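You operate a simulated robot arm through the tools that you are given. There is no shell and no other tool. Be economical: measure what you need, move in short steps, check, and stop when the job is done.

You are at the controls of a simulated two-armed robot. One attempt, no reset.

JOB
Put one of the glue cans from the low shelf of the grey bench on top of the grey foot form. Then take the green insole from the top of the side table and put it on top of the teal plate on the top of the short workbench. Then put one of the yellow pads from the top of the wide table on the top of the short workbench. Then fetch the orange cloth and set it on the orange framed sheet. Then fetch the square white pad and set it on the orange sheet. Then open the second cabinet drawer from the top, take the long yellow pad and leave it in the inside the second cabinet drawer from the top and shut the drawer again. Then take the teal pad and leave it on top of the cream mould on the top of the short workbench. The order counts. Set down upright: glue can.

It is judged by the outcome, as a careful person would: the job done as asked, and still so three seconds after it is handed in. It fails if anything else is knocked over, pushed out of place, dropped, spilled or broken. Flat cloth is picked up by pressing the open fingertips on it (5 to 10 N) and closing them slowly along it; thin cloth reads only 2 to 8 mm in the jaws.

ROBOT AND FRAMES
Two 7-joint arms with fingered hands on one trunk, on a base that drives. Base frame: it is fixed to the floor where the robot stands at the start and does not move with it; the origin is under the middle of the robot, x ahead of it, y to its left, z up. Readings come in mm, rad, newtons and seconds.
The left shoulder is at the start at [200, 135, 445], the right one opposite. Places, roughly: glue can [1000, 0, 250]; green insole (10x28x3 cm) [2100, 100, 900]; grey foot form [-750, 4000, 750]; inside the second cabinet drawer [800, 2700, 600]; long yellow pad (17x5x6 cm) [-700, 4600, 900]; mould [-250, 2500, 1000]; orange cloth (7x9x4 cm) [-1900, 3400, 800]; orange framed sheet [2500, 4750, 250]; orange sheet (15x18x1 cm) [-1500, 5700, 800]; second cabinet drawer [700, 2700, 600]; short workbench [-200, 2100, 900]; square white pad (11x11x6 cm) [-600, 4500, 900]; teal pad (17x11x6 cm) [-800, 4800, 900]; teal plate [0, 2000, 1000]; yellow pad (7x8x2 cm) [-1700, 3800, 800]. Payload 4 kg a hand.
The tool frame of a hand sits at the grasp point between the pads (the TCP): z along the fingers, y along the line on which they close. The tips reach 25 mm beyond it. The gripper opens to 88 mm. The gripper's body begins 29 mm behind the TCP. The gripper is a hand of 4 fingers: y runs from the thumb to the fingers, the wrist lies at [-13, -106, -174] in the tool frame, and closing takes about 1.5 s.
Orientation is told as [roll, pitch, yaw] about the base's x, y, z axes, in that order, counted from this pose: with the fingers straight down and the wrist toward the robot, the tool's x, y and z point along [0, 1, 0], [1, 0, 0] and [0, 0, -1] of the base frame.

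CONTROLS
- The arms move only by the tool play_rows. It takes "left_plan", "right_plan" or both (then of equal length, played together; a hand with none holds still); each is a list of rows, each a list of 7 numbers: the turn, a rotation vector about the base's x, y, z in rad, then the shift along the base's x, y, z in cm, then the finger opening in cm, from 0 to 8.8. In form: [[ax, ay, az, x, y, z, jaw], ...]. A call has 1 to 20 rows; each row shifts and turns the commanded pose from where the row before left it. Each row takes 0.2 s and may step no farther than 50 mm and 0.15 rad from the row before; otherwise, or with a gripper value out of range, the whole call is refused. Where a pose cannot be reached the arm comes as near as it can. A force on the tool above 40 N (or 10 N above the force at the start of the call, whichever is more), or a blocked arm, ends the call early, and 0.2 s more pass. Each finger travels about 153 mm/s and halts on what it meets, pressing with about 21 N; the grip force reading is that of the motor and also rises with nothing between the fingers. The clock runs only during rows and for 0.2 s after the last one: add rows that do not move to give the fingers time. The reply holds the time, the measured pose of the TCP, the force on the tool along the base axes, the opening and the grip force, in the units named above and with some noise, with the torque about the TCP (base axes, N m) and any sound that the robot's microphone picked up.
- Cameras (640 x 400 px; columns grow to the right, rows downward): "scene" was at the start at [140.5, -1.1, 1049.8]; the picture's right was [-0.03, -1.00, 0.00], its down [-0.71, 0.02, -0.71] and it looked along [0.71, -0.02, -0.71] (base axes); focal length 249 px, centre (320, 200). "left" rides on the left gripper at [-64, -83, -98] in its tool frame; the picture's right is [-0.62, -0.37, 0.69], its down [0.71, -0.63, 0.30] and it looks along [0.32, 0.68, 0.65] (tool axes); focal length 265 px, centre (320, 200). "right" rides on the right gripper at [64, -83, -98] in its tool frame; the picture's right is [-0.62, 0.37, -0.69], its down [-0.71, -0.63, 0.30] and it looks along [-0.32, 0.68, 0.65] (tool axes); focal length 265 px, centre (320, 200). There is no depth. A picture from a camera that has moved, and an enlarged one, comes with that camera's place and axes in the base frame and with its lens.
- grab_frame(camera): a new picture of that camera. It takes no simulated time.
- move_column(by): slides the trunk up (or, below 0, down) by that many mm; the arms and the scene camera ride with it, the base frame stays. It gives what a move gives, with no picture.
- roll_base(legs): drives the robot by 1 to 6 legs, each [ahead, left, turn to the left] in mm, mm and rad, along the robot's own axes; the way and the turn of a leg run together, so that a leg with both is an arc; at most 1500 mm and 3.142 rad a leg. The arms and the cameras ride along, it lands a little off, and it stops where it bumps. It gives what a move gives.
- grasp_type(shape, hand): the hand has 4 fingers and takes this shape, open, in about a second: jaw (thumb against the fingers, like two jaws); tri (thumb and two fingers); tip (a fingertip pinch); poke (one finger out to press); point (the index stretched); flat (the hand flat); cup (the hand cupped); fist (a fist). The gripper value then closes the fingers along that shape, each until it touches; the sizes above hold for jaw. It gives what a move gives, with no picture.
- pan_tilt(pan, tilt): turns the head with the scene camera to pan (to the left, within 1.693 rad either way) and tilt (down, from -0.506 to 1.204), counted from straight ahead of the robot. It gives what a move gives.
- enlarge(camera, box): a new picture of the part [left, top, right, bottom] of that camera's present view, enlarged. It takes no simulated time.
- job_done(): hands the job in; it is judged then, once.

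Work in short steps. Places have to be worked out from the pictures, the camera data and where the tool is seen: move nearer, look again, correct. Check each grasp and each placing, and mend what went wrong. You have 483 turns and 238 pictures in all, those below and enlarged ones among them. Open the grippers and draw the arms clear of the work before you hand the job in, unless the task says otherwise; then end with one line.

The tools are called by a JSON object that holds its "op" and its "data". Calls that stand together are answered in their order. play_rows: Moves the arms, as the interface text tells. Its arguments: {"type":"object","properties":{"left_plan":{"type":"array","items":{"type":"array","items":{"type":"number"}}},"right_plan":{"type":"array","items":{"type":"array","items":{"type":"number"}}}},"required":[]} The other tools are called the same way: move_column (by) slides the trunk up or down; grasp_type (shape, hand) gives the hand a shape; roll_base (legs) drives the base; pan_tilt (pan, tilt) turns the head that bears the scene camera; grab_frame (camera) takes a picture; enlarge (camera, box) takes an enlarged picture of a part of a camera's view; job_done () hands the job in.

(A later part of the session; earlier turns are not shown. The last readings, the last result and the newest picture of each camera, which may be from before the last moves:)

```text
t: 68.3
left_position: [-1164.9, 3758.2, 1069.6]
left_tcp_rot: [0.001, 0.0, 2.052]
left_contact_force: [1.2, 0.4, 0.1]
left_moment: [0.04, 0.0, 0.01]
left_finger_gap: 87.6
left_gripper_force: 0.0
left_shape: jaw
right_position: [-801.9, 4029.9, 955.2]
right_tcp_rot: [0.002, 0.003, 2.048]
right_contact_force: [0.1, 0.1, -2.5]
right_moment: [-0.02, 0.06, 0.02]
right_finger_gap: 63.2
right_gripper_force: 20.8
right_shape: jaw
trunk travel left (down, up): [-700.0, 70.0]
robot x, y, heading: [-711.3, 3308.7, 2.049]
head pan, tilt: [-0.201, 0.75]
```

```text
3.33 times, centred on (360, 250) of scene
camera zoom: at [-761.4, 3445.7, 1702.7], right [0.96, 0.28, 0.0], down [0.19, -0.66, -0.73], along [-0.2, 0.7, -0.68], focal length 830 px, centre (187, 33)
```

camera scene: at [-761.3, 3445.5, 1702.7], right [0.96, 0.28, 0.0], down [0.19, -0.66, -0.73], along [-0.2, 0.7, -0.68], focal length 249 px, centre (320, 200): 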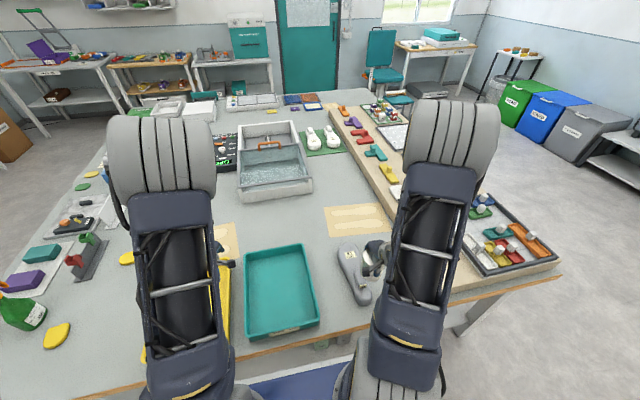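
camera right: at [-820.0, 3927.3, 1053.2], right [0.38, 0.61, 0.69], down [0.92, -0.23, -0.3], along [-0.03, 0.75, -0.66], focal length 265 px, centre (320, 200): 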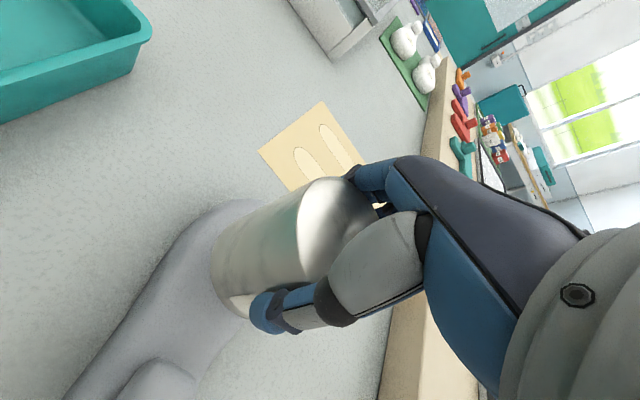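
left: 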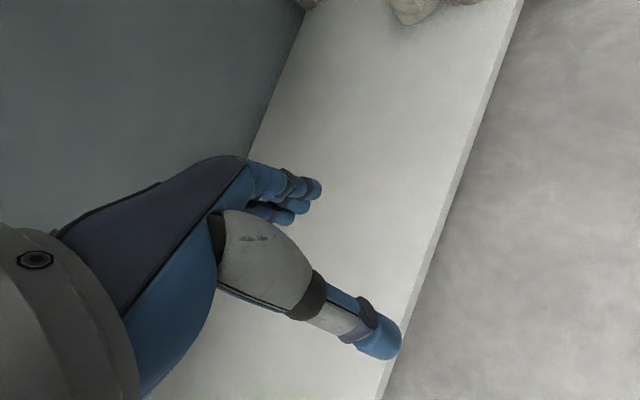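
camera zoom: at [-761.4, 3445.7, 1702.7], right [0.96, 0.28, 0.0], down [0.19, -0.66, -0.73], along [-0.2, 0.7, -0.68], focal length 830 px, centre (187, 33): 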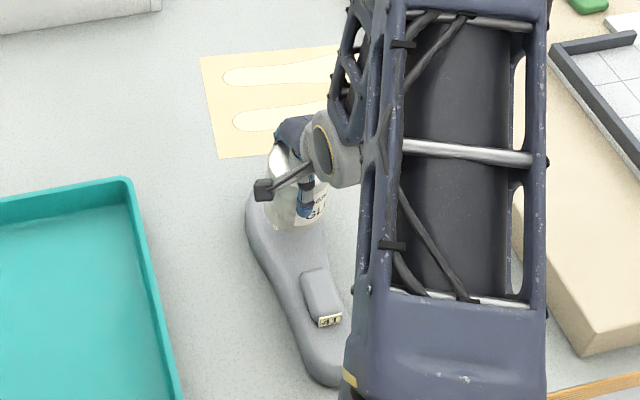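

Can is over the forefoot; I shift 5 mm left and lower in small steps to find contact.

{"op": "play_rows", "data": {"right_plan": [[0, 0, 0, -0.45, -0.15, -1.0, 4], [0, 0, 0, 0, 0, -1.0, 4], [0, 0, 0, 0, 0, -0.8, 4], [0, 0, 0, 0, 0, -0.4, 4], [0, 0, 0, 0, 0, 0, 4]]}}

{"op": "enlarge", "data": {"camera": "scene", "box": [300, 220, 400, 290]}}

{"op": "grab_frame", "data": {"camera": "right"}}

```text
t: 69.5
left_position: [-1164.4, 3757.8, 1070.4]
left_tcp_rot: [-0.001, 0.0, 2.052]
left_contact_force: [-0.3, 0.7, 0.0]
left_moment: [0.02, -0.01, -0.01]
left_finger_gap: 87.8
left_gripper_force: 0.1
left_shape: jaw
right_position: [-806.3, 4028.6, 922.9]
right_tcp_rot: [0.002, 0.002, 2.047]
right_contact_force: [0.1, 0.6, -2.3]
right_moment: [0.01, 0.0, 0.01]
right_finger_gap: 63.3
right_gripper_force: 21.0
right_shape: jaw
trunk travel left (down, up): [-700.0, 70.0]
robot x, y, heading: [-712.5, 3311.4, 2.053]
head pan, tilt: [-0.201, 0.75]
```

```text
5.71 times, centred on (350, 255) of scene
camera zoom: at [-761.4, 3445.7, 1702.7], right [0.96, 0.28, 0.0], down [0.19, -0.66, -0.73], along [-0.2, 0.7, -0.68], focal length 1422 px, centre (149, -114)
```

zoom: 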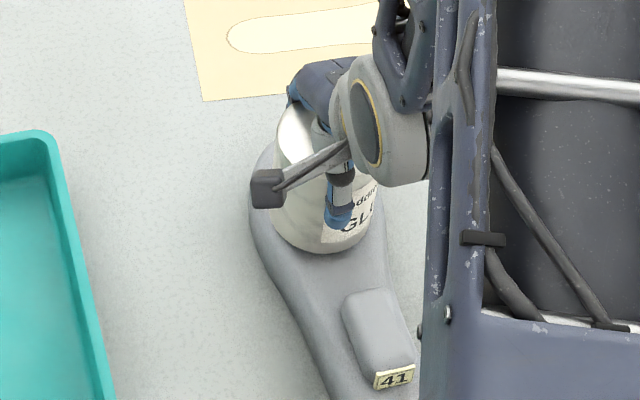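

```text
203 pictures are left
camera right: at [-825.0, 3925.7, 1021.5], right [0.38, 0.61, 0.69], down [0.92, -0.23, -0.3], along [-0.03, 0.75, -0.66], focal length 265 px, centre (320, 200)
```

right: 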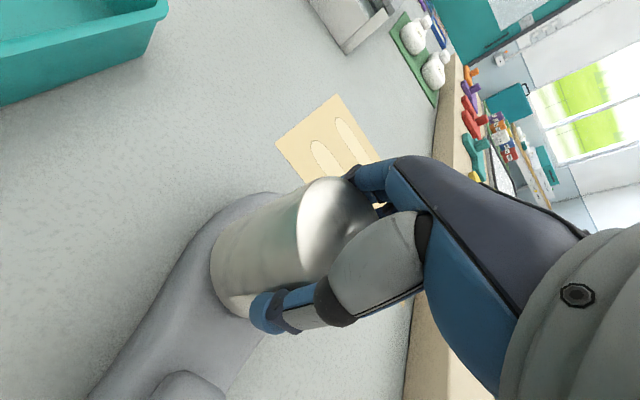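

Nearly there; shift 3 mm left and continue down in 3 mm steps to contact.

{"op": "play_rows", "data": {"right_plan": [[0, 0, 0, -0.3, -0.1, -0.3, 4], [0, 0, 0, 0, 0, -0.3, 4], [0, 0, 0, 0, 0, -0.2, 4], [0, 0, 0, 0, 0, -0.2, 4]]}}

```text
t: 70.5
left_position: [-1164.7, 3756.7, 1070.1]
left_tcp_rot: [0.001, 0.001, 2.053]
left_contact_force: [0.5, -0.6, 0.0]
left_moment: [0.03, 0.0, -0.02]
left_finger_gap: 87.6
left_gripper_force: 0.1
left_shape: jaw
right_position: [-811.4, 4027.9, 913.2]
right_tcp_rot: [0.002, 0.002, 2.047]
right_contact_force: [0.5, -1.0, 0.4]
right_moment: [0.06, 0.0, 0.0]
right_finger_gap: 63.5
right_gripper_force: 21.2
right_shape: jaw
trunk travel left (down, up): [-700.0, 70.0]
robot x, y, heading: [-709.4, 3313.9, 2.052]
head pan, tilt: [-0.201, 0.75]
```

Contact began (weight relieved). One mm more, then check before opening.

{"op": "play_rows", "data": {"right_plan": [[0, 0, 0, 0, 0, -0.15, 4], [0, 0, 0, 0, 0, 0, 4]]}}

{"op": "enlarge", "data": {"camera": "scene", "box": [300, 220, 400, 290]}}

```text
t: 71.1
left_position: [-1164.7, 3757.8, 1070.4]
left_tcp_rot: [-0.001, 0.0, 2.053]
left_contact_force: [0.5, -0.6, -0.8]
left_moment: [0.02, -0.02, 0.03]
left_finger_gap: 87.5
left_gripper_force: 0.1
left_shape: jaw
right_position: [-810.9, 4027.9, 912.6]
right_tcp_rot: [0.003, 0.001, 2.046]
right_contact_force: [0.1, -1.6, 8.0]
right_moment: [0.28, 0.09, 0.0]
right_finger_gap: 63.2
right_gripper_force: 21.4
right_shape: jaw
trunk travel left (down, up): [-700.0, 70.0]
robot x, y, heading: [-707.5, 3310.9, 2.052]
head pan, tilt: [-0.201, 0.75]
```

```text
5.71 times, centred on (350, 255) of scene
camera zoom: at [-761.3, 3445.2, 1702.9], right [0.96, 0.28, 0.0], down [0.19, -0.66, -0.73], along [-0.2, 0.7, -0.68], focal length 1422 px, centre (149, -114)
```

zoom: 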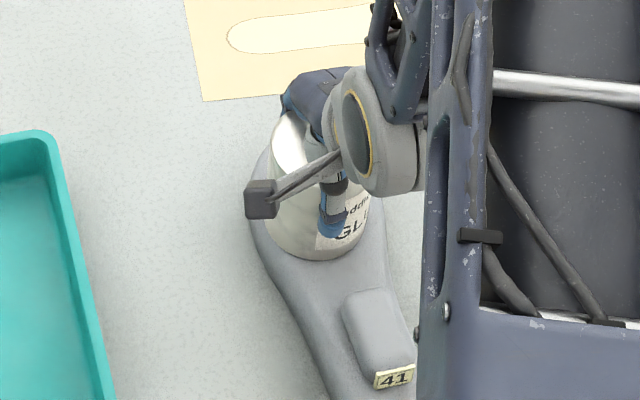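

Seated at 8 N on the flat forefoot. Opening slowly and rising straight up.

{"op": "play_rows", "data": {"right_plan": [[0, 0, 0, 0, 0, 0.05, 6.6], [0, 0, 0, 0, 0, 0, 7.2], [0, 0, 0, 0, 0, 0, 8.2], [0, 0, 0, 0, 0, 0, 8.8], [0, 0, 0, 0, 0, 0, 8.8]]}}

{"op": "grab_frame", "data": {"camera": "right"}}

```text
t: 72.3
left_position: [-1165.3, 3758.7, 1069.3]
left_tcp_rot: [0.0, -0.001, 2.052]
left_contact_force: [0.1, -0.9, -0.3]
left_moment: [-0.01, -0.02, 0.0]
left_finger_gap: 87.4
left_gripper_force: 0.0
left_shape: jaw
right_position: [-811.0, 4026.6, 912.1]
right_tcp_rot: [0.001, 0.003, 2.045]
right_contact_force: [-1.1, 1.3, 6.9]
right_moment: [0.0, 0.03, -0.03]
right_finger_gap: 88.0
right_gripper_force: 0.1
right_shape: jaw
trunk travel left (down, up): [-700.0, 70.0]
robot x, y, heading: [-710.6, 3313.1, 2.051]
head pan, tilt: [-0.201, 0.75]
```

```text
201 pictures are left
camera right: at [-827.8, 3924.8, 1011.1], right [0.38, 0.61, 0.69], down [0.92, -0.23, -0.3], along [-0.03, 0.75, -0.66], focal length 265 px, centre (320, 200)
```

right: 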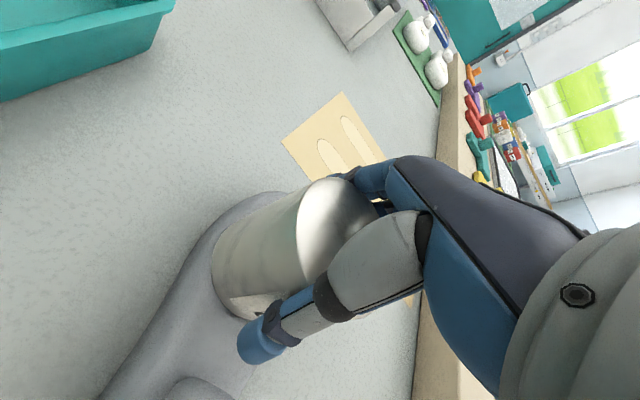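

Fingers are open. Rising.

{"op": "play_rows", "data": {"right_plan": [[0, 0, 0, 0, 0, 0.5, 8.8], [0, 0, 0, 0, 0, 1, 8.8], [0, 0, 0, 0, 0, 2, 8.8], [0, 0, 0, 0, 0, 3, 8.8], [0, 0, 0, 0, 0, 4, 8.8], [0, 0, 0, 0, 0, 4, 8.8]]}}

{"op": "grab_frame", "data": {"camera": "right"}}

```text
t: 73.7
left_position: [-1163.9, 3758.5, 1069.5]
left_tcp_rot: [0.001, 0.0, 2.052]
left_contact_force: [-0.3, 0.2, 0.7]
left_moment: [-0.01, -0.01, -0.01]
left_finger_gap: 87.7
left_gripper_force: 0.1
left_shape: jaw
right_position: [-808.7, 4028.7, 1056.4]
right_tcp_rot: [0.001, 0.004, 2.046]
right_contact_force: [0.0, -1.1, -0.2]
right_moment: [-0.02, 0.01, -0.01]
right_finger_gap: 87.6
right_gripper_force: 0.1
right_shape: jaw
trunk travel left (down, up): [-700.0, 70.0]
robot x, y, heading: [-710.2, 3311.9, 2.049]
head pan, tilt: [-0.201, 0.75]
```

```text
200 pictures are left
camera right: at [-827.5, 3925.1, 1155.5], right [0.38, 0.61, 0.69], down [0.92, -0.23, -0.3], along [-0.03, 0.75, -0.66], focal length 265 px, centre (320, 200)
```

right: 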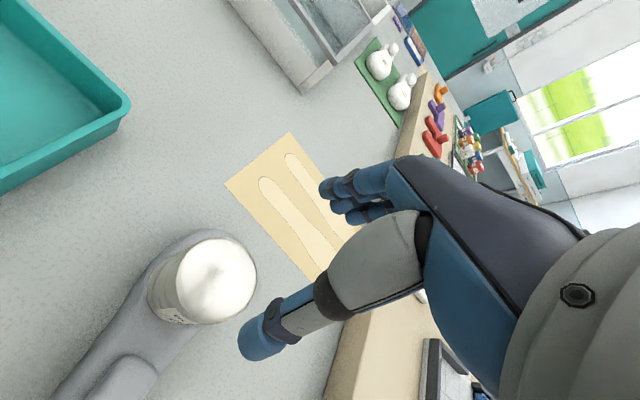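

Can stands upright on the form. I back off, and look toward the area behind the wall.

{"op": "roll_base", "data": {"legs": [[-330, 0, 0]]}}

{"op": "pan_tilt", "data": {"pan": -1.6, "tilt": 0.35}}

{"op": "grab_frame", "data": {"camera": "scene"}}

```text
t: 75.9
left_position: [-1012.6, 3466.1, 1069.8]
left_tcp_rot: [0.0, 0.001, 2.05]
left_contact_force: [-0.7, 0.7, -0.2]
left_moment: [0.05, -0.01, 0.03]
left_finger_gap: 87.5
left_gripper_force: 0.1
left_shape: jaw
right_position: [-658.1, 3736.0, 1055.5]
right_tcp_rot: [0.002, 0.001, 2.049]
right_contact_force: [-0.2, 0.2, -0.3]
right_moment: [0.01, 0.0, 0.01]
right_finger_gap: 88.1
right_gripper_force: 0.0
right_shape: jaw
trunk travel left (down, up): [-700.0, 70.0]
robot x, y, heading: [-556.1, 3018.6, 2.051]
head pan, tilt: [-0.201, 0.75]
```

```text
t: 77.4
left_position: [-1013.5, 3465.6, 1070.4]
left_tcp_rot: [0.0, -0.001, 2.053]
left_contact_force: [0.3, -0.3, 0.0]
left_moment: [0.02, -0.01, 0.01]
left_finger_gap: 87.7
left_gripper_force: 0.1
left_shape: jaw
right_position: [-658.1, 3735.3, 1054.9]
right_tcp_rot: [0.003, 0.001, 2.049]
right_contact_force: [0.0, 0.0, 0.1]
right_moment: [-0.03, -0.01, 0.01]
right_finger_gap: 87.9
right_gripper_force: 0.1
right_shape: jaw
trunk travel left (down, up): [-700.0, 70.0]
robot x, y, heading: [-553.7, 3020.9, 2.053]
head pan, tilt: [-1.6, 0.351]
```

```text
199 pictures are left
camera scene: at [-502.5, 3115.2, 1738.4], right [0.44, -0.9, 0.0], down [-0.31, -0.15, -0.94], along [0.84, 0.41, -0.34], focal length 249 px, centre (320, 200)
```

scene: 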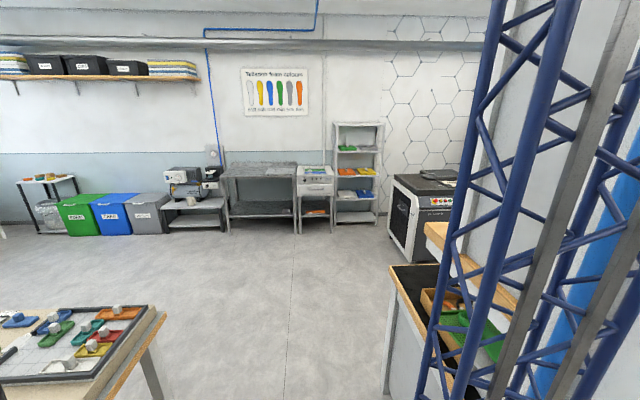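

Open floor ahead to the right. I strafe right 1450 mm then turn toward the area behind the wall (facing −u).

{"op": "roll_base", "data": {"legs": [[0, -1450, 0], [0, 0, -2.4]]}}

{"op": "pan_tilt", "data": {"pan": -0.5, "tilt": 0.4}}

{"op": "grab_frame", "data": {"camera": "scene"}}

```text
t: 90.3
left_position: [1365.1, 3655.5, 1071.1]
left_tcp_rot: [0.0, 0.0, -0.355]
left_contact_force: [-0.2, -0.1, 0.6]
left_moment: [0.0, -0.03, 0.0]
left_finger_gap: 87.8
left_gripper_force: 0.1
left_shape: jaw
right_position: [1282.4, 3218.2, 1057.1]
right_tcp_rot: [0.002, 0.002, -0.358]
right_contact_force: [0.4, -0.3, -0.3]
right_moment: [0.0, -0.04, 0.0]
right_finger_gap: 88.4
right_gripper_force: 0.1
right_shape: jaw
trunk travel left (down, up): [-700.0, 70.0]
robot x, y, heading: [728.7, 3685.1, -0.361]
head pan, tilt: [-1.6, 0.351]
```

```text
t: 91.6
left_position: [1365.3, 3656.1, 1070.4]
left_tcp_rot: [0.0, 0.0, -0.357]
left_contact_force: [-0.3, 1.0, 0.4]
left_moment: [-0.01, 0.0, 0.01]
left_finger_gap: 88.0
left_gripper_force: 0.0
left_shape: jaw
right_position: [1283.0, 3217.7, 1056.7]
right_tcp_rot: [0.003, 0.002, -0.359]
right_contact_force: [1.1, 0.3, 0.3]
right_moment: [0.01, 0.04, -0.02]
right_finger_gap: 88.1
right_gripper_force: 0.1
right_shape: jaw
trunk travel left (down, up): [-700.0, 70.0]
robot x, y, heading: [728.6, 3683.0, -0.358]
head pan, tilt: [-0.499, 0.4]
```

```text
198 pictures are left
camera scene: at [844.7, 3593.6, 1733.8], right [-0.76, -0.66, 0.0], down [-0.26, 0.29, -0.92], along [0.6, -0.7, -0.39], focal length 249 px, centre (320, 200)
```

scene: 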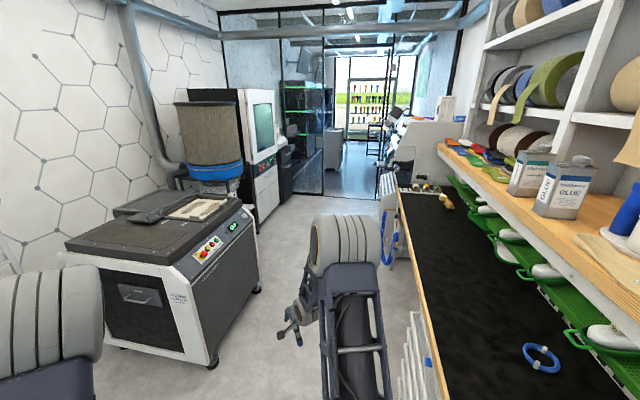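

I enlarge the far area where the side table should be (around column 415, row 160).

{"op": "enlarge", "data": {"camera": "scene", "box": [340, 80, 500, 240]}}

```text
2.50 times, centred on (420, 160) of scene
camera zoom: at [844.7, 3593.6, 1733.8], right [-0.76, -0.66, 0.0], down [-0.26, 0.29, -0.92], along [0.6, -0.7, -0.39], focal length 622 px, centre (70, 300)
```

zoom: 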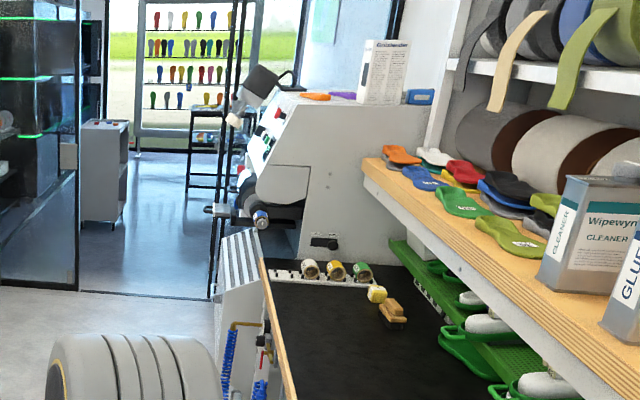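

Aisle between the drawer bench (edge b≈2207) and the machine is 1.2 m wide. I go down its middle and look again.

{"op": "roll_base", "data": {"legs": [[0, 0, -0.71], [0, 400, 0], [1300, 0, 0]]}}

{"op": "pan_tilt", "data": {"pan": -0.3, "tilt": 0.4}}

{"op": "grab_frame", "data": {"camera": "scene"}}

{"op": "pan_tilt", "data": {"pan": -1.5, "tilt": 0.6}}

{"op": "grab_frame", "data": {"camera": "scene"}}

```text
t: 102.2
left_position: [2169.6, 2298.8, 1070.4]
left_tcp_rot: [0.001, -0.001, -1.07]
left_contact_force: [-0.9, -0.1, -1.3]
left_moment: [-0.03, 0.02, -0.01]
left_finger_gap: 87.8
left_gripper_force: 0.0
left_shape: jaw
right_position: [1818.1, 2021.8, 1056.3]
right_tcp_rot: [0.001, 0.0, -1.075]
right_contact_force: [0.4, 0.5, -0.4]
right_moment: [-0.03, 0.01, 0.01]
right_finger_gap: 87.9
right_gripper_force: 0.0
right_shape: jaw
trunk travel left (down, up): [-700.0, 70.0]
robot x, y, heading: [1709.4, 2733.9, -1.071]
head pan, tilt: [-0.499, 0.4]
```

```text
t: 102.9
left_position: [2169.1, 2298.4, 1070.1]
left_tcp_rot: [-0.002, 0.0, -1.07]
left_contact_force: [0.5, 0.0, 1.2]
left_moment: [-0.01, 0.02, -0.01]
left_finger_gap: 87.9
left_gripper_force: 0.0
left_shape: jaw
right_position: [1818.0, 2021.6, 1057.4]
right_tcp_rot: [0.001, 0.002, -1.075]
right_contact_force: [-0.8, -0.2, 0.2]
right_moment: [-0.01, -0.02, 0.0]
right_finger_gap: 87.9
right_gripper_force: 0.1
right_shape: jaw
trunk travel left (down, up): [-700.0, 70.0]
robot x, y, heading: [1702.5, 2741.2, -1.07]
head pan, tilt: [-0.3, 0.4]
```

```text
196 pictures are left
camera scene: at [1752.2, 2594.6, 1733.8], right [-0.98, -0.2, 0.0], down [-0.08, 0.38, -0.92], along [0.18, -0.9, -0.39], focal length 249 px, centre (320, 200)
```

scene: 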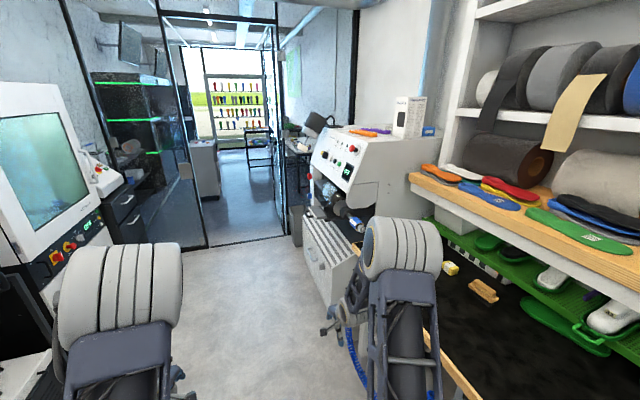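

```text
t: 104.3
left_position: [2168.6, 2298.5, 1069.7]
left_tcp_rot: [0.001, -0.001, -1.073]
left_contact_force: [-0.5, 0.6, -0.3]
left_moment: [-0.02, 0.0, -0.04]
left_finger_gap: 87.7
left_gripper_force: 0.0
left_shape: jaw
right_position: [1818.3, 2022.6, 1056.6]
right_tcp_rot: [0.004, 0.001, -1.074]
right_contact_force: [0.2, 0.1, 0.3]
right_moment: [0.0, 0.01, 0.03]
right_finger_gap: 87.9
right_gripper_force: 0.0
right_shape: jaw
trunk travel left (down, up): [-700.0, 70.0]
robot x, y, heading: [1706.8, 2737.0, -1.069]
head pan, tilt: [-1.499, 0.6]
```

```text
195 pictures are left
camera scene: at [1659.6, 2637.7, 1715.6], right [-0.54, 0.84, 0.0], down [0.48, 0.31, -0.83], along [-0.69, -0.45, -0.56], focal length 249 px, centre (320, 200)
```

scene: 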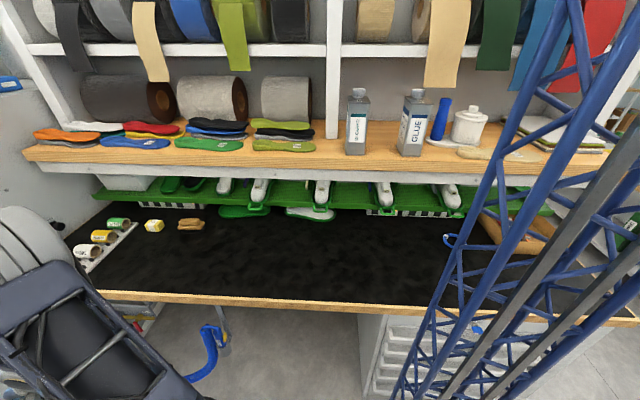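

There's a doorway ahead. I enlarge the spot beyond the grinder.

{"op": "pan_tilt", "data": {"pan": 0, "tilt": 0.4}}

{"op": "enlarge", "data": {"camera": "scene", "box": [260, 80, 500, 260]}}

```text
t: 105.9
left_position: [2167.4, 2299.0, 1069.9]
left_tcp_rot: [0.002, 0.0, -1.07]
left_contact_force: [0.9, 0.6, 0.5]
left_moment: [-0.05, -0.03, 0.01]
left_finger_gap: 87.8
left_gripper_force: 0.0
left_shape: jaw
right_position: [1817.1, 2022.9, 1056.4]
right_tcp_rot: [0.001, 0.001, -1.076]
right_contact_force: [-0.4, 0.9, 0.3]
right_moment: [0.03, -0.02, 0.0]
right_finger_gap: 88.0
right_gripper_force: 0.1
right_shape: jaw
trunk travel left (down, up): [-700.0, 70.0]
robot x, y, heading: [1704.9, 2738.6, -1.075]
head pan, tilt: [0.0, 0.4]
```

```text
2.22 times, centred on (380, 170) of scene
camera zoom: at [1778.2, 2604.1, 1733.8], right [-0.88, -0.48, 0.0], down [-0.19, 0.34, -0.92], along [0.44, -0.81, -0.39], focal length 553 px, centre (187, 267)
```

zoom: 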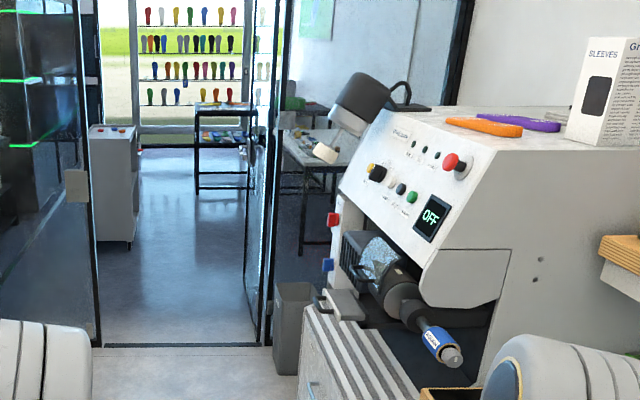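

I check the whole view ahead to judge passage width.

{"op": "pan_tilt", "data": {"pan": 0.2, "tilt": 0.6}}

{"op": "grab_frame", "data": {"camera": "scene"}}

```text
t: 106.6
left_position: [2168.0, 2298.6, 1070.6]
left_tcp_rot: [0.0, -0.001, -1.072]
left_contact_force: [-0.7, -0.4, 0.2]
left_moment: [-0.01, -0.03, 0.0]
left_finger_gap: 87.9
left_gripper_force: 0.1
left_shape: jaw
right_position: [1817.9, 2021.6, 1056.9]
right_tcp_rot: [0.002, 0.001, -1.074]
right_contact_force: [0.3, 0.4, 0.2]
right_moment: [-0.02, -0.02, -0.04]
right_finger_gap: 88.1
right_gripper_force: 0.2
right_shape: jaw
trunk travel left (down, up): [-700.0, 70.0]
robot x, y, heading: [1703.8, 2739.9, -1.071]
head pan, tilt: [0.201, 0.6]
```

```text
193 pictures are left
camera scene: at [1790.9, 2617.8, 1715.7], right [-0.77, -0.64, 0.0], down [-0.36, 0.43, -0.83], along [0.53, -0.63, -0.56], focal length 249 px, centre (320, 200)
```

scene: 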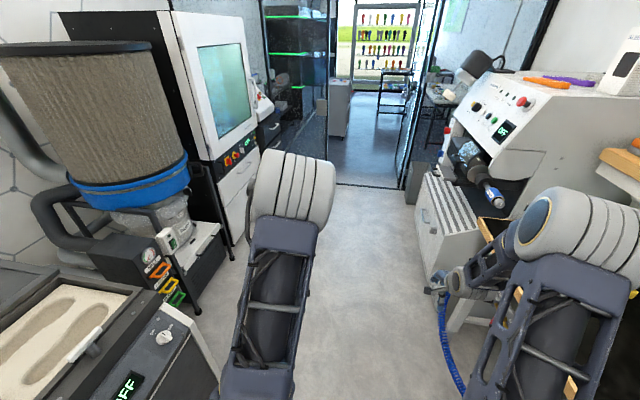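

Passage is wide enough (b from 2240 to 3400+). Driving on toward the glass partition and looking right behind the grinder.

{"op": "roll_base", "data": {"legs": [[1000, 100, 0], [700, 0, 0]]}}

{"op": "pan_tilt", "data": {"pan": -0.7, "tilt": 0.5}}

{"op": "grab_frame", "data": {"camera": "scene"}}

```text
t: 115.3
left_position: [3070.7, 848.2, 1070.9]
left_tcp_rot: [-0.001, 0.001, -1.071]
left_contact_force: [-0.8, 0.8, 0.1]
left_moment: [-0.01, 0.0, -0.01]
left_finger_gap: 87.9
left_gripper_force: 0.1
left_shape: jaw
right_position: [2720.4, 573.0, 1058.1]
right_tcp_rot: [0.002, 0.002, -1.075]
right_contact_force: [-0.3, 0.6, -0.7]
right_moment: [0.02, -0.03, 0.0]
right_finger_gap: 87.8
right_gripper_force: 0.0
right_shape: jaw
trunk travel left (down, up): [-700.0, 70.0]
robot x, y, heading: [2604.8, 1286.5, -1.072]
head pan, tilt: [0.201, 0.6]
```

```text
t: 116.5
left_position: [3071.6, 847.7, 1070.2]
left_tcp_rot: [-0.001, -0.001, -1.071]
left_contact_force: [-0.2, -0.8, -0.2]
left_moment: [0.04, -0.01, 0.0]
left_finger_gap: 87.9
left_gripper_force: 0.0
left_shape: jaw
right_position: [2720.3, 571.6, 1056.3]
right_tcp_rot: [0.001, 0.003, -1.075]
right_contact_force: [0.2, -0.7, -0.6]
right_moment: [-0.01, 0.01, 0.0]
right_finger_gap: 87.8
right_gripper_force: 0.0
right_shape: jaw
trunk travel left (down, up): [-700.0, 70.0]
robot x, y, heading: [2607.4, 1286.8, -1.068]
head pan, tilt: [-0.7, 0.499]
```

```text
192 pictures are left
camera scene: at [2618.2, 1145.8, 1724.7], right [-0.98, 0.2, 0.0], down [0.1, 0.47, -0.88], along [-0.17, -0.86, -0.48], focal length 249 px, centre (320, 200)
```

scene: 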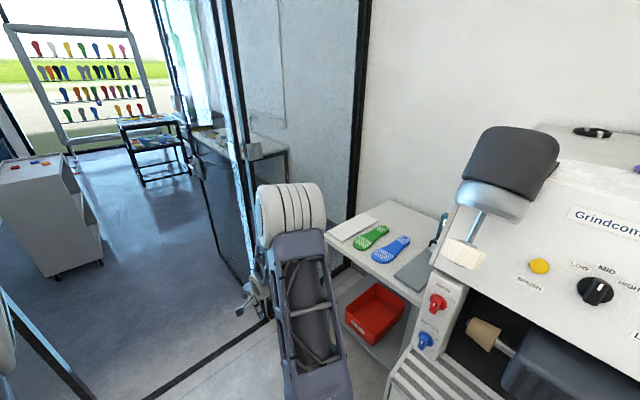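

Found: a small side table with a green (and a blue) insole at about (2125,108). Enlarging.

{"op": "enlarge", "data": {"camera": "scene", "box": [320, 190, 460, 290]}}

```text
4.00 times, centred on (390, 240) of scene
camera zoom: at [2618.2, 1145.8, 1724.7], right [-0.98, 0.2, 0.0], down [0.1, 0.47, -0.88], along [-0.17, -0.86, -0.48], focal length 996 px, centre (40, 40)
```

zoom: 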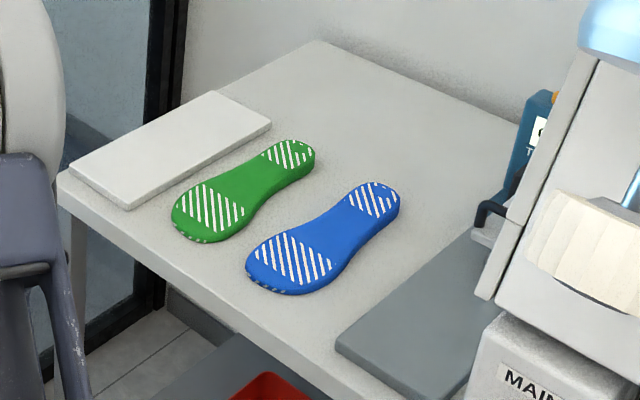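

The insole axis points along n; I'll face it diagonally (heading ≈ -2.2) so the hand closes across it. First retract the right hand, advance, then turn.

{"op": "play_rows", "data": {"right_plan": [[0, 0, 0, -2, 3.6, 0, 8.8], [0, 0, 0, -2, 3.6, 0, 8.8], [0, 0, 0, -2, 3.6, 0, 8.8], [0, 0, 0, -1.5, 2.5, 0, 8.8]]}}

{"op": "roll_base", "data": {"legs": [[560, 0, 0], [0, 0, -1.13]]}}

{"op": "pan_tilt", "data": {"pan": -0.3, "tilt": 0.7}}

{"op": "grab_frame", "data": {"camera": "scene"}}

```text
t: 117.5
left_position: [3071.0, 847.2, 1070.4]
left_tcp_rot: [-0.001, 0.002, -1.072]
left_contact_force: [0.3, 0.6, -0.7]
left_moment: [0.03, -0.02, 0.03]
left_finger_gap: 87.9
left_gripper_force: 0.1
left_shape: jaw
right_position: [2647.8, 692.3, 1055.7]
right_tcp_rot: [0.0, 0.004, -1.075]
right_contact_force: [-0.4, 0.0, 0.8]
right_moment: [0.0, 0.03, -0.02]
right_finger_gap: 87.9
right_gripper_force: 0.1
right_shape: jaw
right hand out of reach, approached as far as the arm can: row 4
trunk travel left (down, up): [-700.0, 70.0]
robot x, y, heading: [2607.8, 1284.0, -1.071]
head pan, tilt: [-0.7, 0.499]
```

```text
t: 123.5
left_position: [2680.9, 189.5, 1070.1]
left_tcp_rot: [0.001, 0.002, -2.197]
left_contact_force: [0.6, 0.2, 0.9]
left_moment: [-0.02, 0.0, -0.02]
left_finger_gap: 87.9
left_gripper_force: 0.1
left_shape: jaw
right_position: [2355.7, 506.1, 1056.7]
right_tcp_rot: [0.002, 0.003, -2.202]
right_contact_force: [0.6, -0.8, -0.2]
right_moment: [0.0, -0.02, -0.03]
right_finger_gap: 88.1
right_gripper_force: 0.0
right_shape: jaw
trunk travel left (down, up): [-700.0, 70.0]
robot x, y, heading: [2879.5, 797.0, -2.198]
head pan, tilt: [-0.7, 0.499]
```

```text
t: 124.4
left_position: [2680.4, 189.4, 1070.4]
left_tcp_rot: [-0.001, -0.001, -2.197]
left_contact_force: [0.8, -0.1, -0.3]
left_moment: [-0.01, 0.04, -0.02]
left_finger_gap: 88.2
left_gripper_force: 0.1
left_shape: jaw
right_position: [2355.6, 506.1, 1054.5]
right_tcp_rot: [0.001, 0.004, -2.199]
right_contact_force: [0.4, 0.6, 0.0]
right_moment: [0.02, -0.03, 0.0]
right_finger_gap: 88.2
right_gripper_force: 0.0
right_shape: jaw
trunk travel left (down, up): [-700.0, 70.0]
robot x, y, heading: [2878.1, 793.3, -2.199]
head pan, tilt: [-0.3, 0.7]
```

```text
190 pictures are left
camera scene: at [2772.7, 698.0, 1707.0], right [-0.6, 0.8, 0.0], down [0.52, 0.39, -0.77], along [-0.61, -0.46, -0.64], focal length 249 px, centre (320, 200)
```

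scene: 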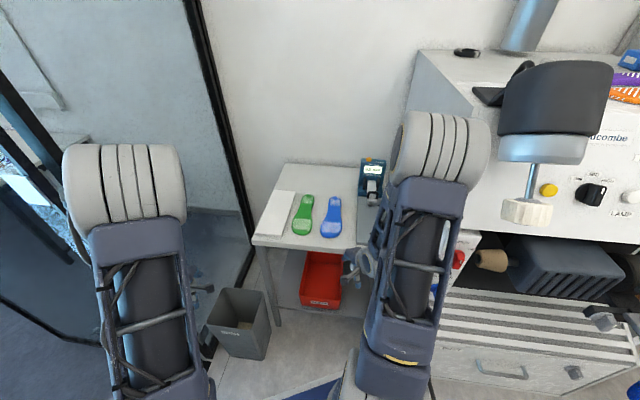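

Insole at (2123,107), z≈885. Moving base forward 350 mm.

{"op": "roll_base", "data": {"legs": [[350, 0, 0]]}}

{"op": "grab_frame", "data": {"camera": "scene"}}

{"op": "grab_frame", "data": {"camera": "right"}}

```text
t: 126.7
left_position: [2474.0, -94.9, 1070.4]
left_tcp_rot: [0.0, 0.0, -2.195]
left_contact_force: [-0.5, -0.5, 1.3]
left_moment: [0.0, -0.05, 0.0]
left_finger_gap: 87.5
left_gripper_force: 0.0
left_shape: jaw
right_position: [2150.6, 219.0, 1055.5]
right_tcp_rot: [0.002, 0.003, -2.199]
right_contact_force: [0.0, -0.1, -0.3]
right_moment: [-0.01, -0.01, -0.01]
right_finger_gap: 88.0
right_gripper_force: 0.0
right_shape: jaw
trunk travel left (down, up): [-700.0, 70.0]
robot x, y, heading: [2670.4, 510.7, -2.198]
head pan, tilt: [-0.3, 0.7]
```

```text
189 pictures are left
camera scene: at [2566.3, 412.4, 1707.0], right [-0.6, 0.8, 0.0], down [0.51, 0.39, -0.76], along [-0.61, -0.46, -0.64], focal length 249 px, centre (320, 200)
```

scene: 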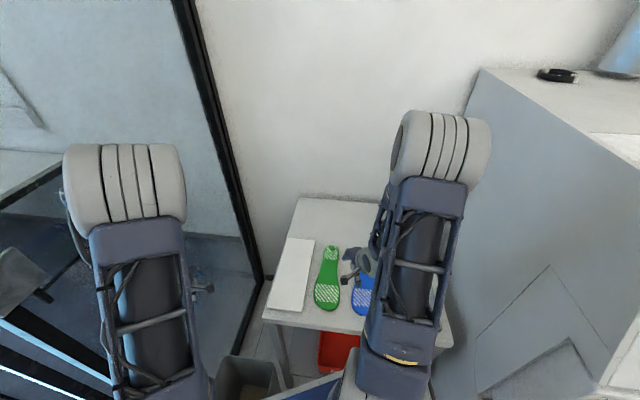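

```text
188 pictures are left
camera right: at [2251.1, 249.7, 1154.6], right [-0.72, 0.07, 0.69], down [-0.21, 0.93, -0.3], along [-0.66, -0.36, -0.66], focal length 265 px, centre (320, 200)
```

right: 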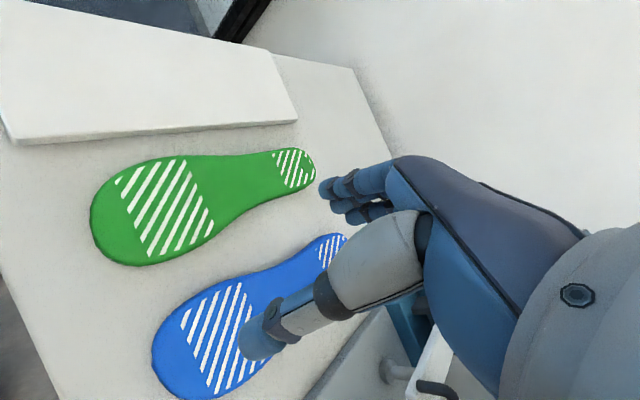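

Waist of the insole is at about (2116,110). I rotate the hand +1.07 to close across it and lower to z≈960, keeping the gap at 80 mm.

{"op": "play_rows", "data": {"right_plan": [[0, 0, 0.134, -0.44, -1.35, 0, 8.4], [0, 0, 0.134, -0.44, -1.35, 0, 8.4], [0, 0, 0.134, -0.44, -1.35, 0, 8.4], [0, 0, 0.134, -0.44, -1.35, 0, 8.4], [0, 0, 0.134, -0.44, -1.35, 0, 8.4], [0, 0, 0.134, -0.44, -1.35, -2, 8.4], [0, 0, 0.134, -0.44, -1.35, -3, 8.4], [0, 0, 0.132, -0.44, -1.35, -3, 8.4], [0, 0, 0, 0, 0, -1.5, 8.2]]}}

{"op": "grab_frame", "data": {"camera": "right"}}

```text
t: 128.7
left_position: [2474.7, -95.7, 1070.7]
left_tcp_rot: [-0.001, 0.0, -2.196]
left_contact_force: [-0.1, 1.6, -0.5]
left_moment: [0.02, 0.01, -0.01]
left_finger_gap: 88.1
left_gripper_force: 0.0
left_shape: jaw
right_position: [2113.7, 112.1, 960.2]
right_tcp_rot: [0.001, 0.004, -1.126]
right_contact_force: [-1.0, -1.3, 0.5]
right_moment: [0.03, 0.0, -0.02]
right_finger_gap: 82.4
right_gripper_force: 0.1
right_shape: jaw
trunk travel left (down, up): [-700.0, 70.0]
robot x, y, heading: [2670.2, 510.9, -2.198]
head pan, tilt: [-0.3, 0.7]
```

```text
187 pictures are left
camera right: at [2137.2, 214.5, 1059.2], right [-0.4, -0.6, 0.69], down [-0.92, 0.26, -0.3], along [0.0, -0.75, -0.66], focal length 265 px, centre (320, 200)
```

right: 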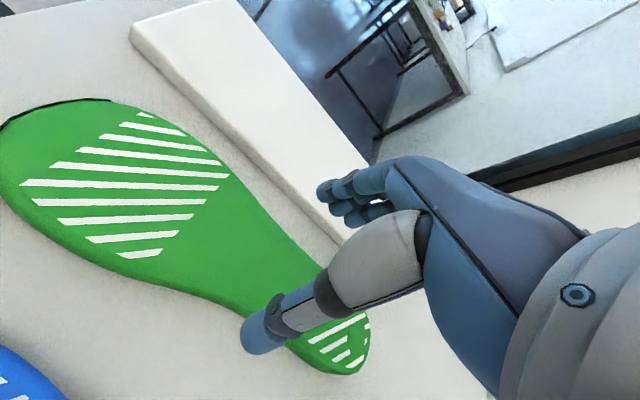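

Centered on the 63 mm waist, clear of the block. Descending gently.

{"op": "play_rows", "data": {"right_plan": [[0, 0, 0, 0, 0, -1.5, 8.2], [0, 0, 0, 0, 0, -1.5, 8.2], [0, 0, 0, 0, 0, -1.0, 8.2], [0, 0, 0, 0, 0, -0.5, 8.2], [0, 0, 0, 0, 0, -0.5, 8.2], [0, 0, 0, 0, 0, 0, 8.2]]}}

{"op": "grab_frame", "data": {"camera": "right"}}

```text
t: 130.1
left_position: [2474.9, -95.7, 1069.9]
left_tcp_rot: [-0.001, 0.0, -2.196]
left_contact_force: [0.3, -0.1, -1.0]
left_moment: [0.0, 0.0, 0.0]
left_finger_gap: 87.8
left_gripper_force: 0.1
left_shape: jaw
right_position: [2114.9, 111.5, 910.0]
right_tcp_rot: [0.001, 0.002, -1.128]
right_contact_force: [-0.1, -0.4, 0.4]
right_moment: [0.01, 0.01, -0.01]
right_finger_gap: 82.6
right_gripper_force: 0.0
right_shape: jaw
trunk travel left (down, up): [-700.0, 70.0]
robot x, y, heading: [2670.0, 510.5, -2.198]
head pan, tilt: [-0.3, 0.7]
```

```text
186 pictures are left
camera right: at [2137.6, 214.7, 1009.2], right [-0.4, -0.6, 0.69], down [-0.91, 0.27, -0.3], along [0.0, -0.75, -0.66], focal length 265 px, centre (320, 200)
```

right: 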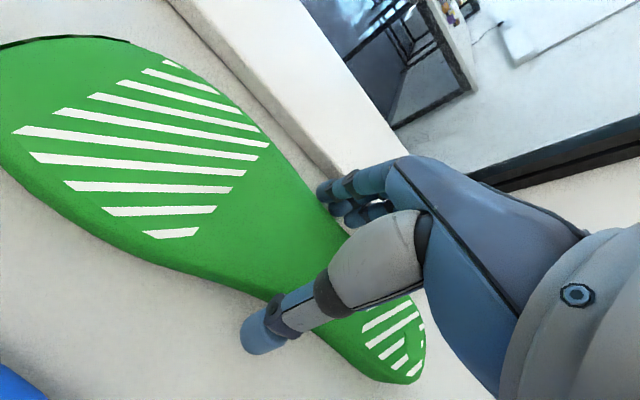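

Good straddle, no contact yet. Lowering by 3 mm steps to find the table.

{"op": "play_rows", "data": {"right_plan": [[0, 0, 0, 0, 0, -0.3, 8.2], [0, 0, 0, 0, 0, -0.3, 8.2], [0, 0, 0, 0, 0, -0.3, 8.2], [0, 0, 0, 0, 0, -0.3, 8.2]]}}

{"op": "grab_frame", "data": {"camera": "right"}}

```text
t: 131.2
left_position: [2474.5, -95.4, 1069.9]
left_tcp_rot: [-0.001, -0.002, -2.197]
left_contact_force: [-0.4, 0.3, -0.2]
left_moment: [0.0, 0.0, 0.02]
left_finger_gap: 87.9
left_gripper_force: 0.1
left_shape: jaw
right_position: [2113.1, 108.7, 903.0]
right_tcp_rot: [-0.004, -0.008, -1.128]
right_contact_force: [1.0, 5.9, 24.0]
right_moment: [-0.88, -0.3, 0.09]
right_finger_gap: 81.2
right_gripper_force: 0.1
right_shape: jaw
trunk travel left (down, up): [-700.0, 70.0]
robot x, y, heading: [2667.4, 513.4, -2.197]
head pan, tilt: [-0.3, 0.7]
stopped in row 4 (right hand): the force on the tool passed its limit at 42 N (the readings are from after the stop); the commanded pose is now the measured one
```

```text
185 pictures are left
camera right: at [2136.7, 213.4, 1001.0], right [-0.4, -0.59, 0.7], down [-0.92, 0.26, -0.31], along [0.0, -0.76, -0.65], focal length 265 px, centre (320, 200)
```

right: 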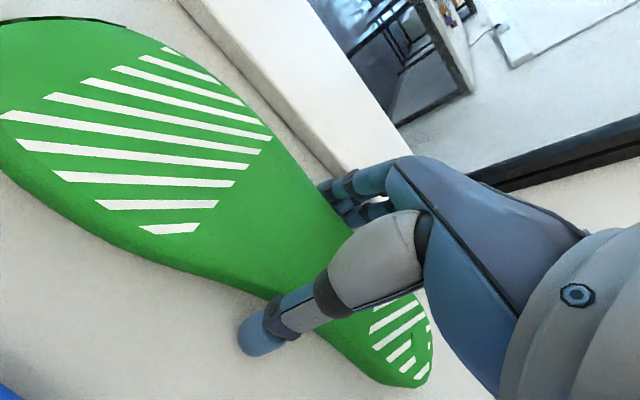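

Tips touched down at TCP z≈903. Raise 3 mm and close slowly.

{"op": "play_rows", "data": {"right_plan": [[0, 0, 0, 0, 0, 0.3, 8.0], [0, 0, 0, 0, 0, 0, 7.0], [0, 0, 0, 0, 0, 0, 6.0], [0, 0, 0, 0, 0, 0, 4.5], [0, 0, 0, 0, 0, 0, 4.5], [0, 0, 0, 0, 0, 0, 4.5]]}}

{"op": "grab_frame", "data": {"camera": "right"}}

```text
t: 132.6
left_position: [2476.1, -96.1, 1070.6]
left_tcp_rot: [0.0, 0.003, -2.196]
left_contact_force: [0.0, -0.3, 0.8]
left_moment: [-0.03, 0.01, 0.0]
left_finger_gap: 87.9
left_gripper_force: 0.1
left_shape: jaw
right_position: [2112.9, 109.3, 905.7]
right_tcp_rot: [-0.002, -0.005, -1.129]
right_contact_force: [-1.1, -0.5, 26.4]
right_moment: [0.16, 0.04, -0.02]
right_finger_gap: 66.8
right_gripper_force: 21.2
right_shape: jaw
trunk travel left (down, up): [-700.0, 70.0]
robot x, y, heading: [2670.5, 510.5, -2.198]
head pan, tilt: [-0.3, 0.7]
```

```text
184 pictures are left
camera right: at [2136.7, 213.3, 1003.2], right [-0.4, -0.6, 0.7], down [-0.92, 0.26, -0.3], along [0.0, -0.76, -0.65], focal length 265 px, centre (320, 200)
```

right: 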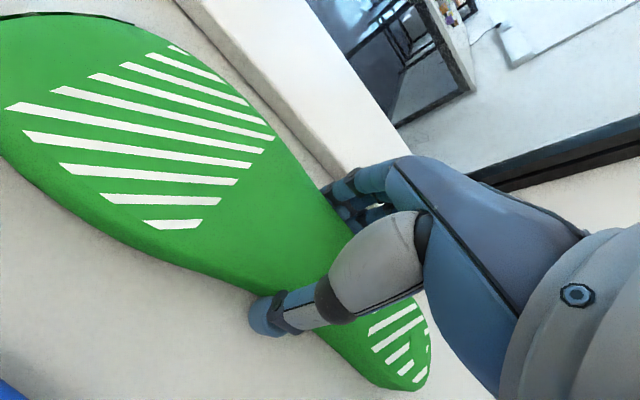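

Gripped at 67 mm with 21 N. Lifting gently.

{"op": "play_rows", "data": {"right_plan": [[0, 0, 0, 0, 0, 1.0, 4.5], [0, 0, 0, 0, 0, 2.0, 4.5], [0, 0, 0, 0, 0, 3, 4.5], [0, 0, 0, 0, 0, 3, 4.5], [0, 0, 0, 0, 0, 3, 4.5], [0, 0, 0, 0, 0, 0, 4.5]]}}

{"op": "grab_frame", "data": {"camera": "right"}}

```text
t: 134.0
left_position: [2475.6, -95.7, 1070.0]
left_tcp_rot: [0.0, -0.001, -2.194]
left_contact_force: [-0.1, -0.5, -0.3]
left_moment: [0.01, 0.01, 0.02]
left_finger_gap: 87.7
left_gripper_force: 0.1
left_shape: jaw
right_position: [2112.7, 110.1, 1025.2]
right_tcp_rot: [-0.002, -0.002, -1.131]
right_contact_force: [0.2, 0.5, -1.2]
right_moment: [-0.01, -0.01, 0.01]
right_finger_gap: 66.4
right_gripper_force: 20.5
right_shape: jaw
trunk travel left (down, up): [-700.0, 70.0]
robot x, y, heading: [2669.0, 513.6, -2.202]
head pan, tilt: [-0.3, 0.7]
```

```text
183 pictures are left
camera right: at [2136.6, 213.1, 1122.7], right [-0.4, -0.6, 0.69], down [-0.92, 0.26, -0.3], along [0.0, -0.76, -0.65], focal length 265 px, centre (320, 200)
```

right: 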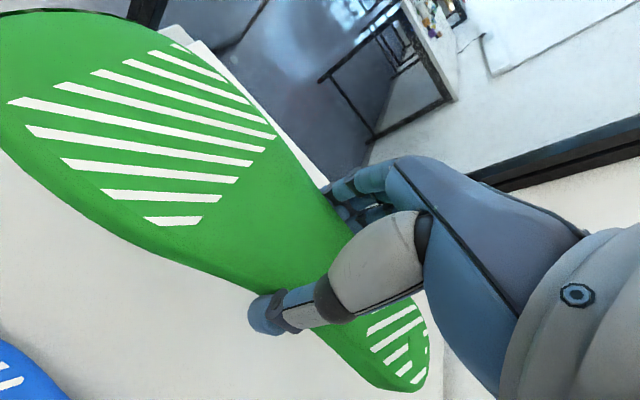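

Insole held level. I back away, turn along the aisle, and reverse out the way I came.

{"op": "roll_base", "data": {"legs": [[-380, 0, 0], [0, 0, 1.13], [-1200, -100, 0]]}}

{"op": "roll_base", "data": {"legs": [[-1300, 0, 0], [-1100, 0, 0]]}}

```text
t: 145.0
left_position: [2689.1, 1383.2, 1071.1]
left_tcp_rot: [-0.001, -0.002, -1.058]
left_contact_force: [-0.1, -0.8, 0.3]
left_moment: [0.01, -0.01, -0.01]
left_finger_gap: 87.6
left_gripper_force: 0.1
left_shape: jaw
right_position: [2349.7, 1141.7, 1024.7]
right_tcp_rot: [0.0, -0.001, 0.01]
right_contact_force: [0.3, -1.5, -0.1]
right_moment: [0.04, -0.01, -0.03]
right_finger_gap: 66.4
right_gripper_force: 21.3
right_shape: jaw
trunk travel left (down, up): [-700.0, 70.0]
robot x, y, heading: [2218.7, 1815.7, -1.053]
head pan, tilt: [-0.3, 0.7]
```

```text
t: 156.7
left_position: [1512.0, 3469.9, 1070.7]
left_tcp_rot: [0.0, 0.0, -1.056]
left_contact_force: [0.4, 0.4, 0.6]
left_moment: [-0.01, -0.01, 0.04]
left_finger_gap: 87.6
left_gripper_force: 0.1
left_shape: jaw
right_position: [1174.1, 3228.8, 1024.9]
right_tcp_rot: [-0.003, -0.002, 0.008]
right_contact_force: [0.6, -0.7, -0.4]
right_moment: [-0.03, 0.03, -0.01]
right_finger_gap: 66.6
right_gripper_force: 21.2
right_shape: jaw
trunk travel left (down, up): [-700.0, 70.0]
robot x, y, heading: [1040.5, 3903.3, -1.057]
head pan, tilt: [-0.3, 0.7]
```

Turn to face n (heading 0.5), then reverse through the gap to the aisle in front of the short workbench.

{"op": "roll_base", "data": {"legs": [[0, 0, 1.56], [-1450, 70, 0], [-1450, 0, 0]]}}

{"op": "pan_tilt", "data": {"pan": -0.5, "tilt": 0.5}}

{"op": "grab_frame", "data": {"camera": "scene"}}

```text
t: 174.5
left_position: [-1093.3, 3054.4, 1069.7]
left_tcp_rot: [0.0, 0.0, 0.505]
left_contact_force: [0.8, -0.3, 0.5]
left_moment: [0.01, -0.01, -0.01]
left_finger_gap: 87.6
left_gripper_force: 0.1
left_shape: jaw
right_position: [-854.2, 2715.7, 1025.3]
right_tcp_rot: [-0.002, -0.004, 1.571]
right_contact_force: [-0.5, -0.3, -1.4]
right_moment: [-0.01, 0.02, -0.01]
right_finger_gap: 66.4
right_gripper_force: 20.7
right_shape: jaw
trunk travel left (down, up): [-700.0, 70.0]
robot x, y, heading: [-1526.6, 2588.0, 0.507]
head pan, tilt: [-0.3, 0.7]
```

```text
t: 175.2
left_position: [-1094.2, 3055.4, 1070.8]
left_tcp_rot: [0.0, -0.001, 0.505]
left_contact_force: [-0.6, 0.5, 0.0]
left_moment: [0.03, 0.01, -0.03]
left_finger_gap: 87.9
left_gripper_force: 0.1
left_shape: jaw
right_position: [-855.0, 2714.3, 1024.0]
right_tcp_rot: [-0.001, -0.001, 1.571]
right_contact_force: [-1.0, -0.1, -0.5]
right_moment: [0.0, -0.03, 0.03]
right_finger_gap: 66.3
right_gripper_force: 21.0
right_shape: jaw
trunk travel left (down, up): [-700.0, 70.0]
robot x, y, heading: [-1532.3, 2588.5, 0.503]
head pan, tilt: [-0.499, 0.499]
```

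```text
182 pictures are left
camera scene: at [-1386.9, 2620.8, 1724.6], right [0.0, -1.0, 0.0], down [-0.48, 0.0, -0.88], along [0.88, 0.0, -0.48], focal length 249 px, centre (320, 200)
```

scene: 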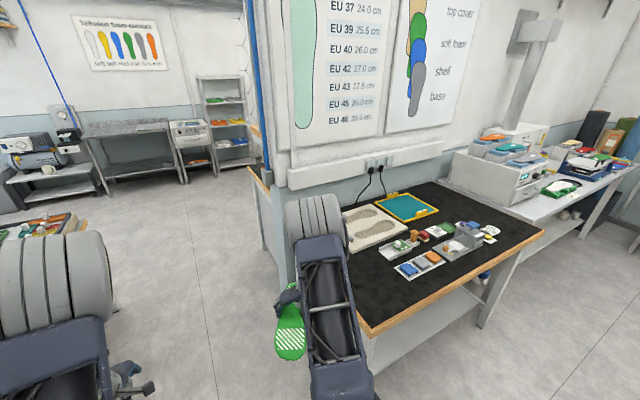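

Plate is at about (0,2070). Enlarging the short workbench.

{"op": "enlarge", "data": {"camera": "scene", "box": [330, 170, 550, 300]}}

```text
2.91 times, centred on (440, 235) of scene
camera zoom: at [-1386.9, 2620.8, 1724.6], right [0.0, -1.0, 0.0], down [-0.48, 0.0, -0.88], along [0.88, 0.0, -0.48], focal length 724 px, centre (-29, 98)
```

zoom: 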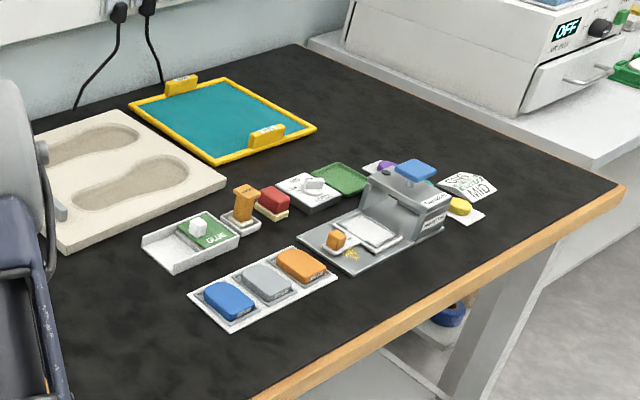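

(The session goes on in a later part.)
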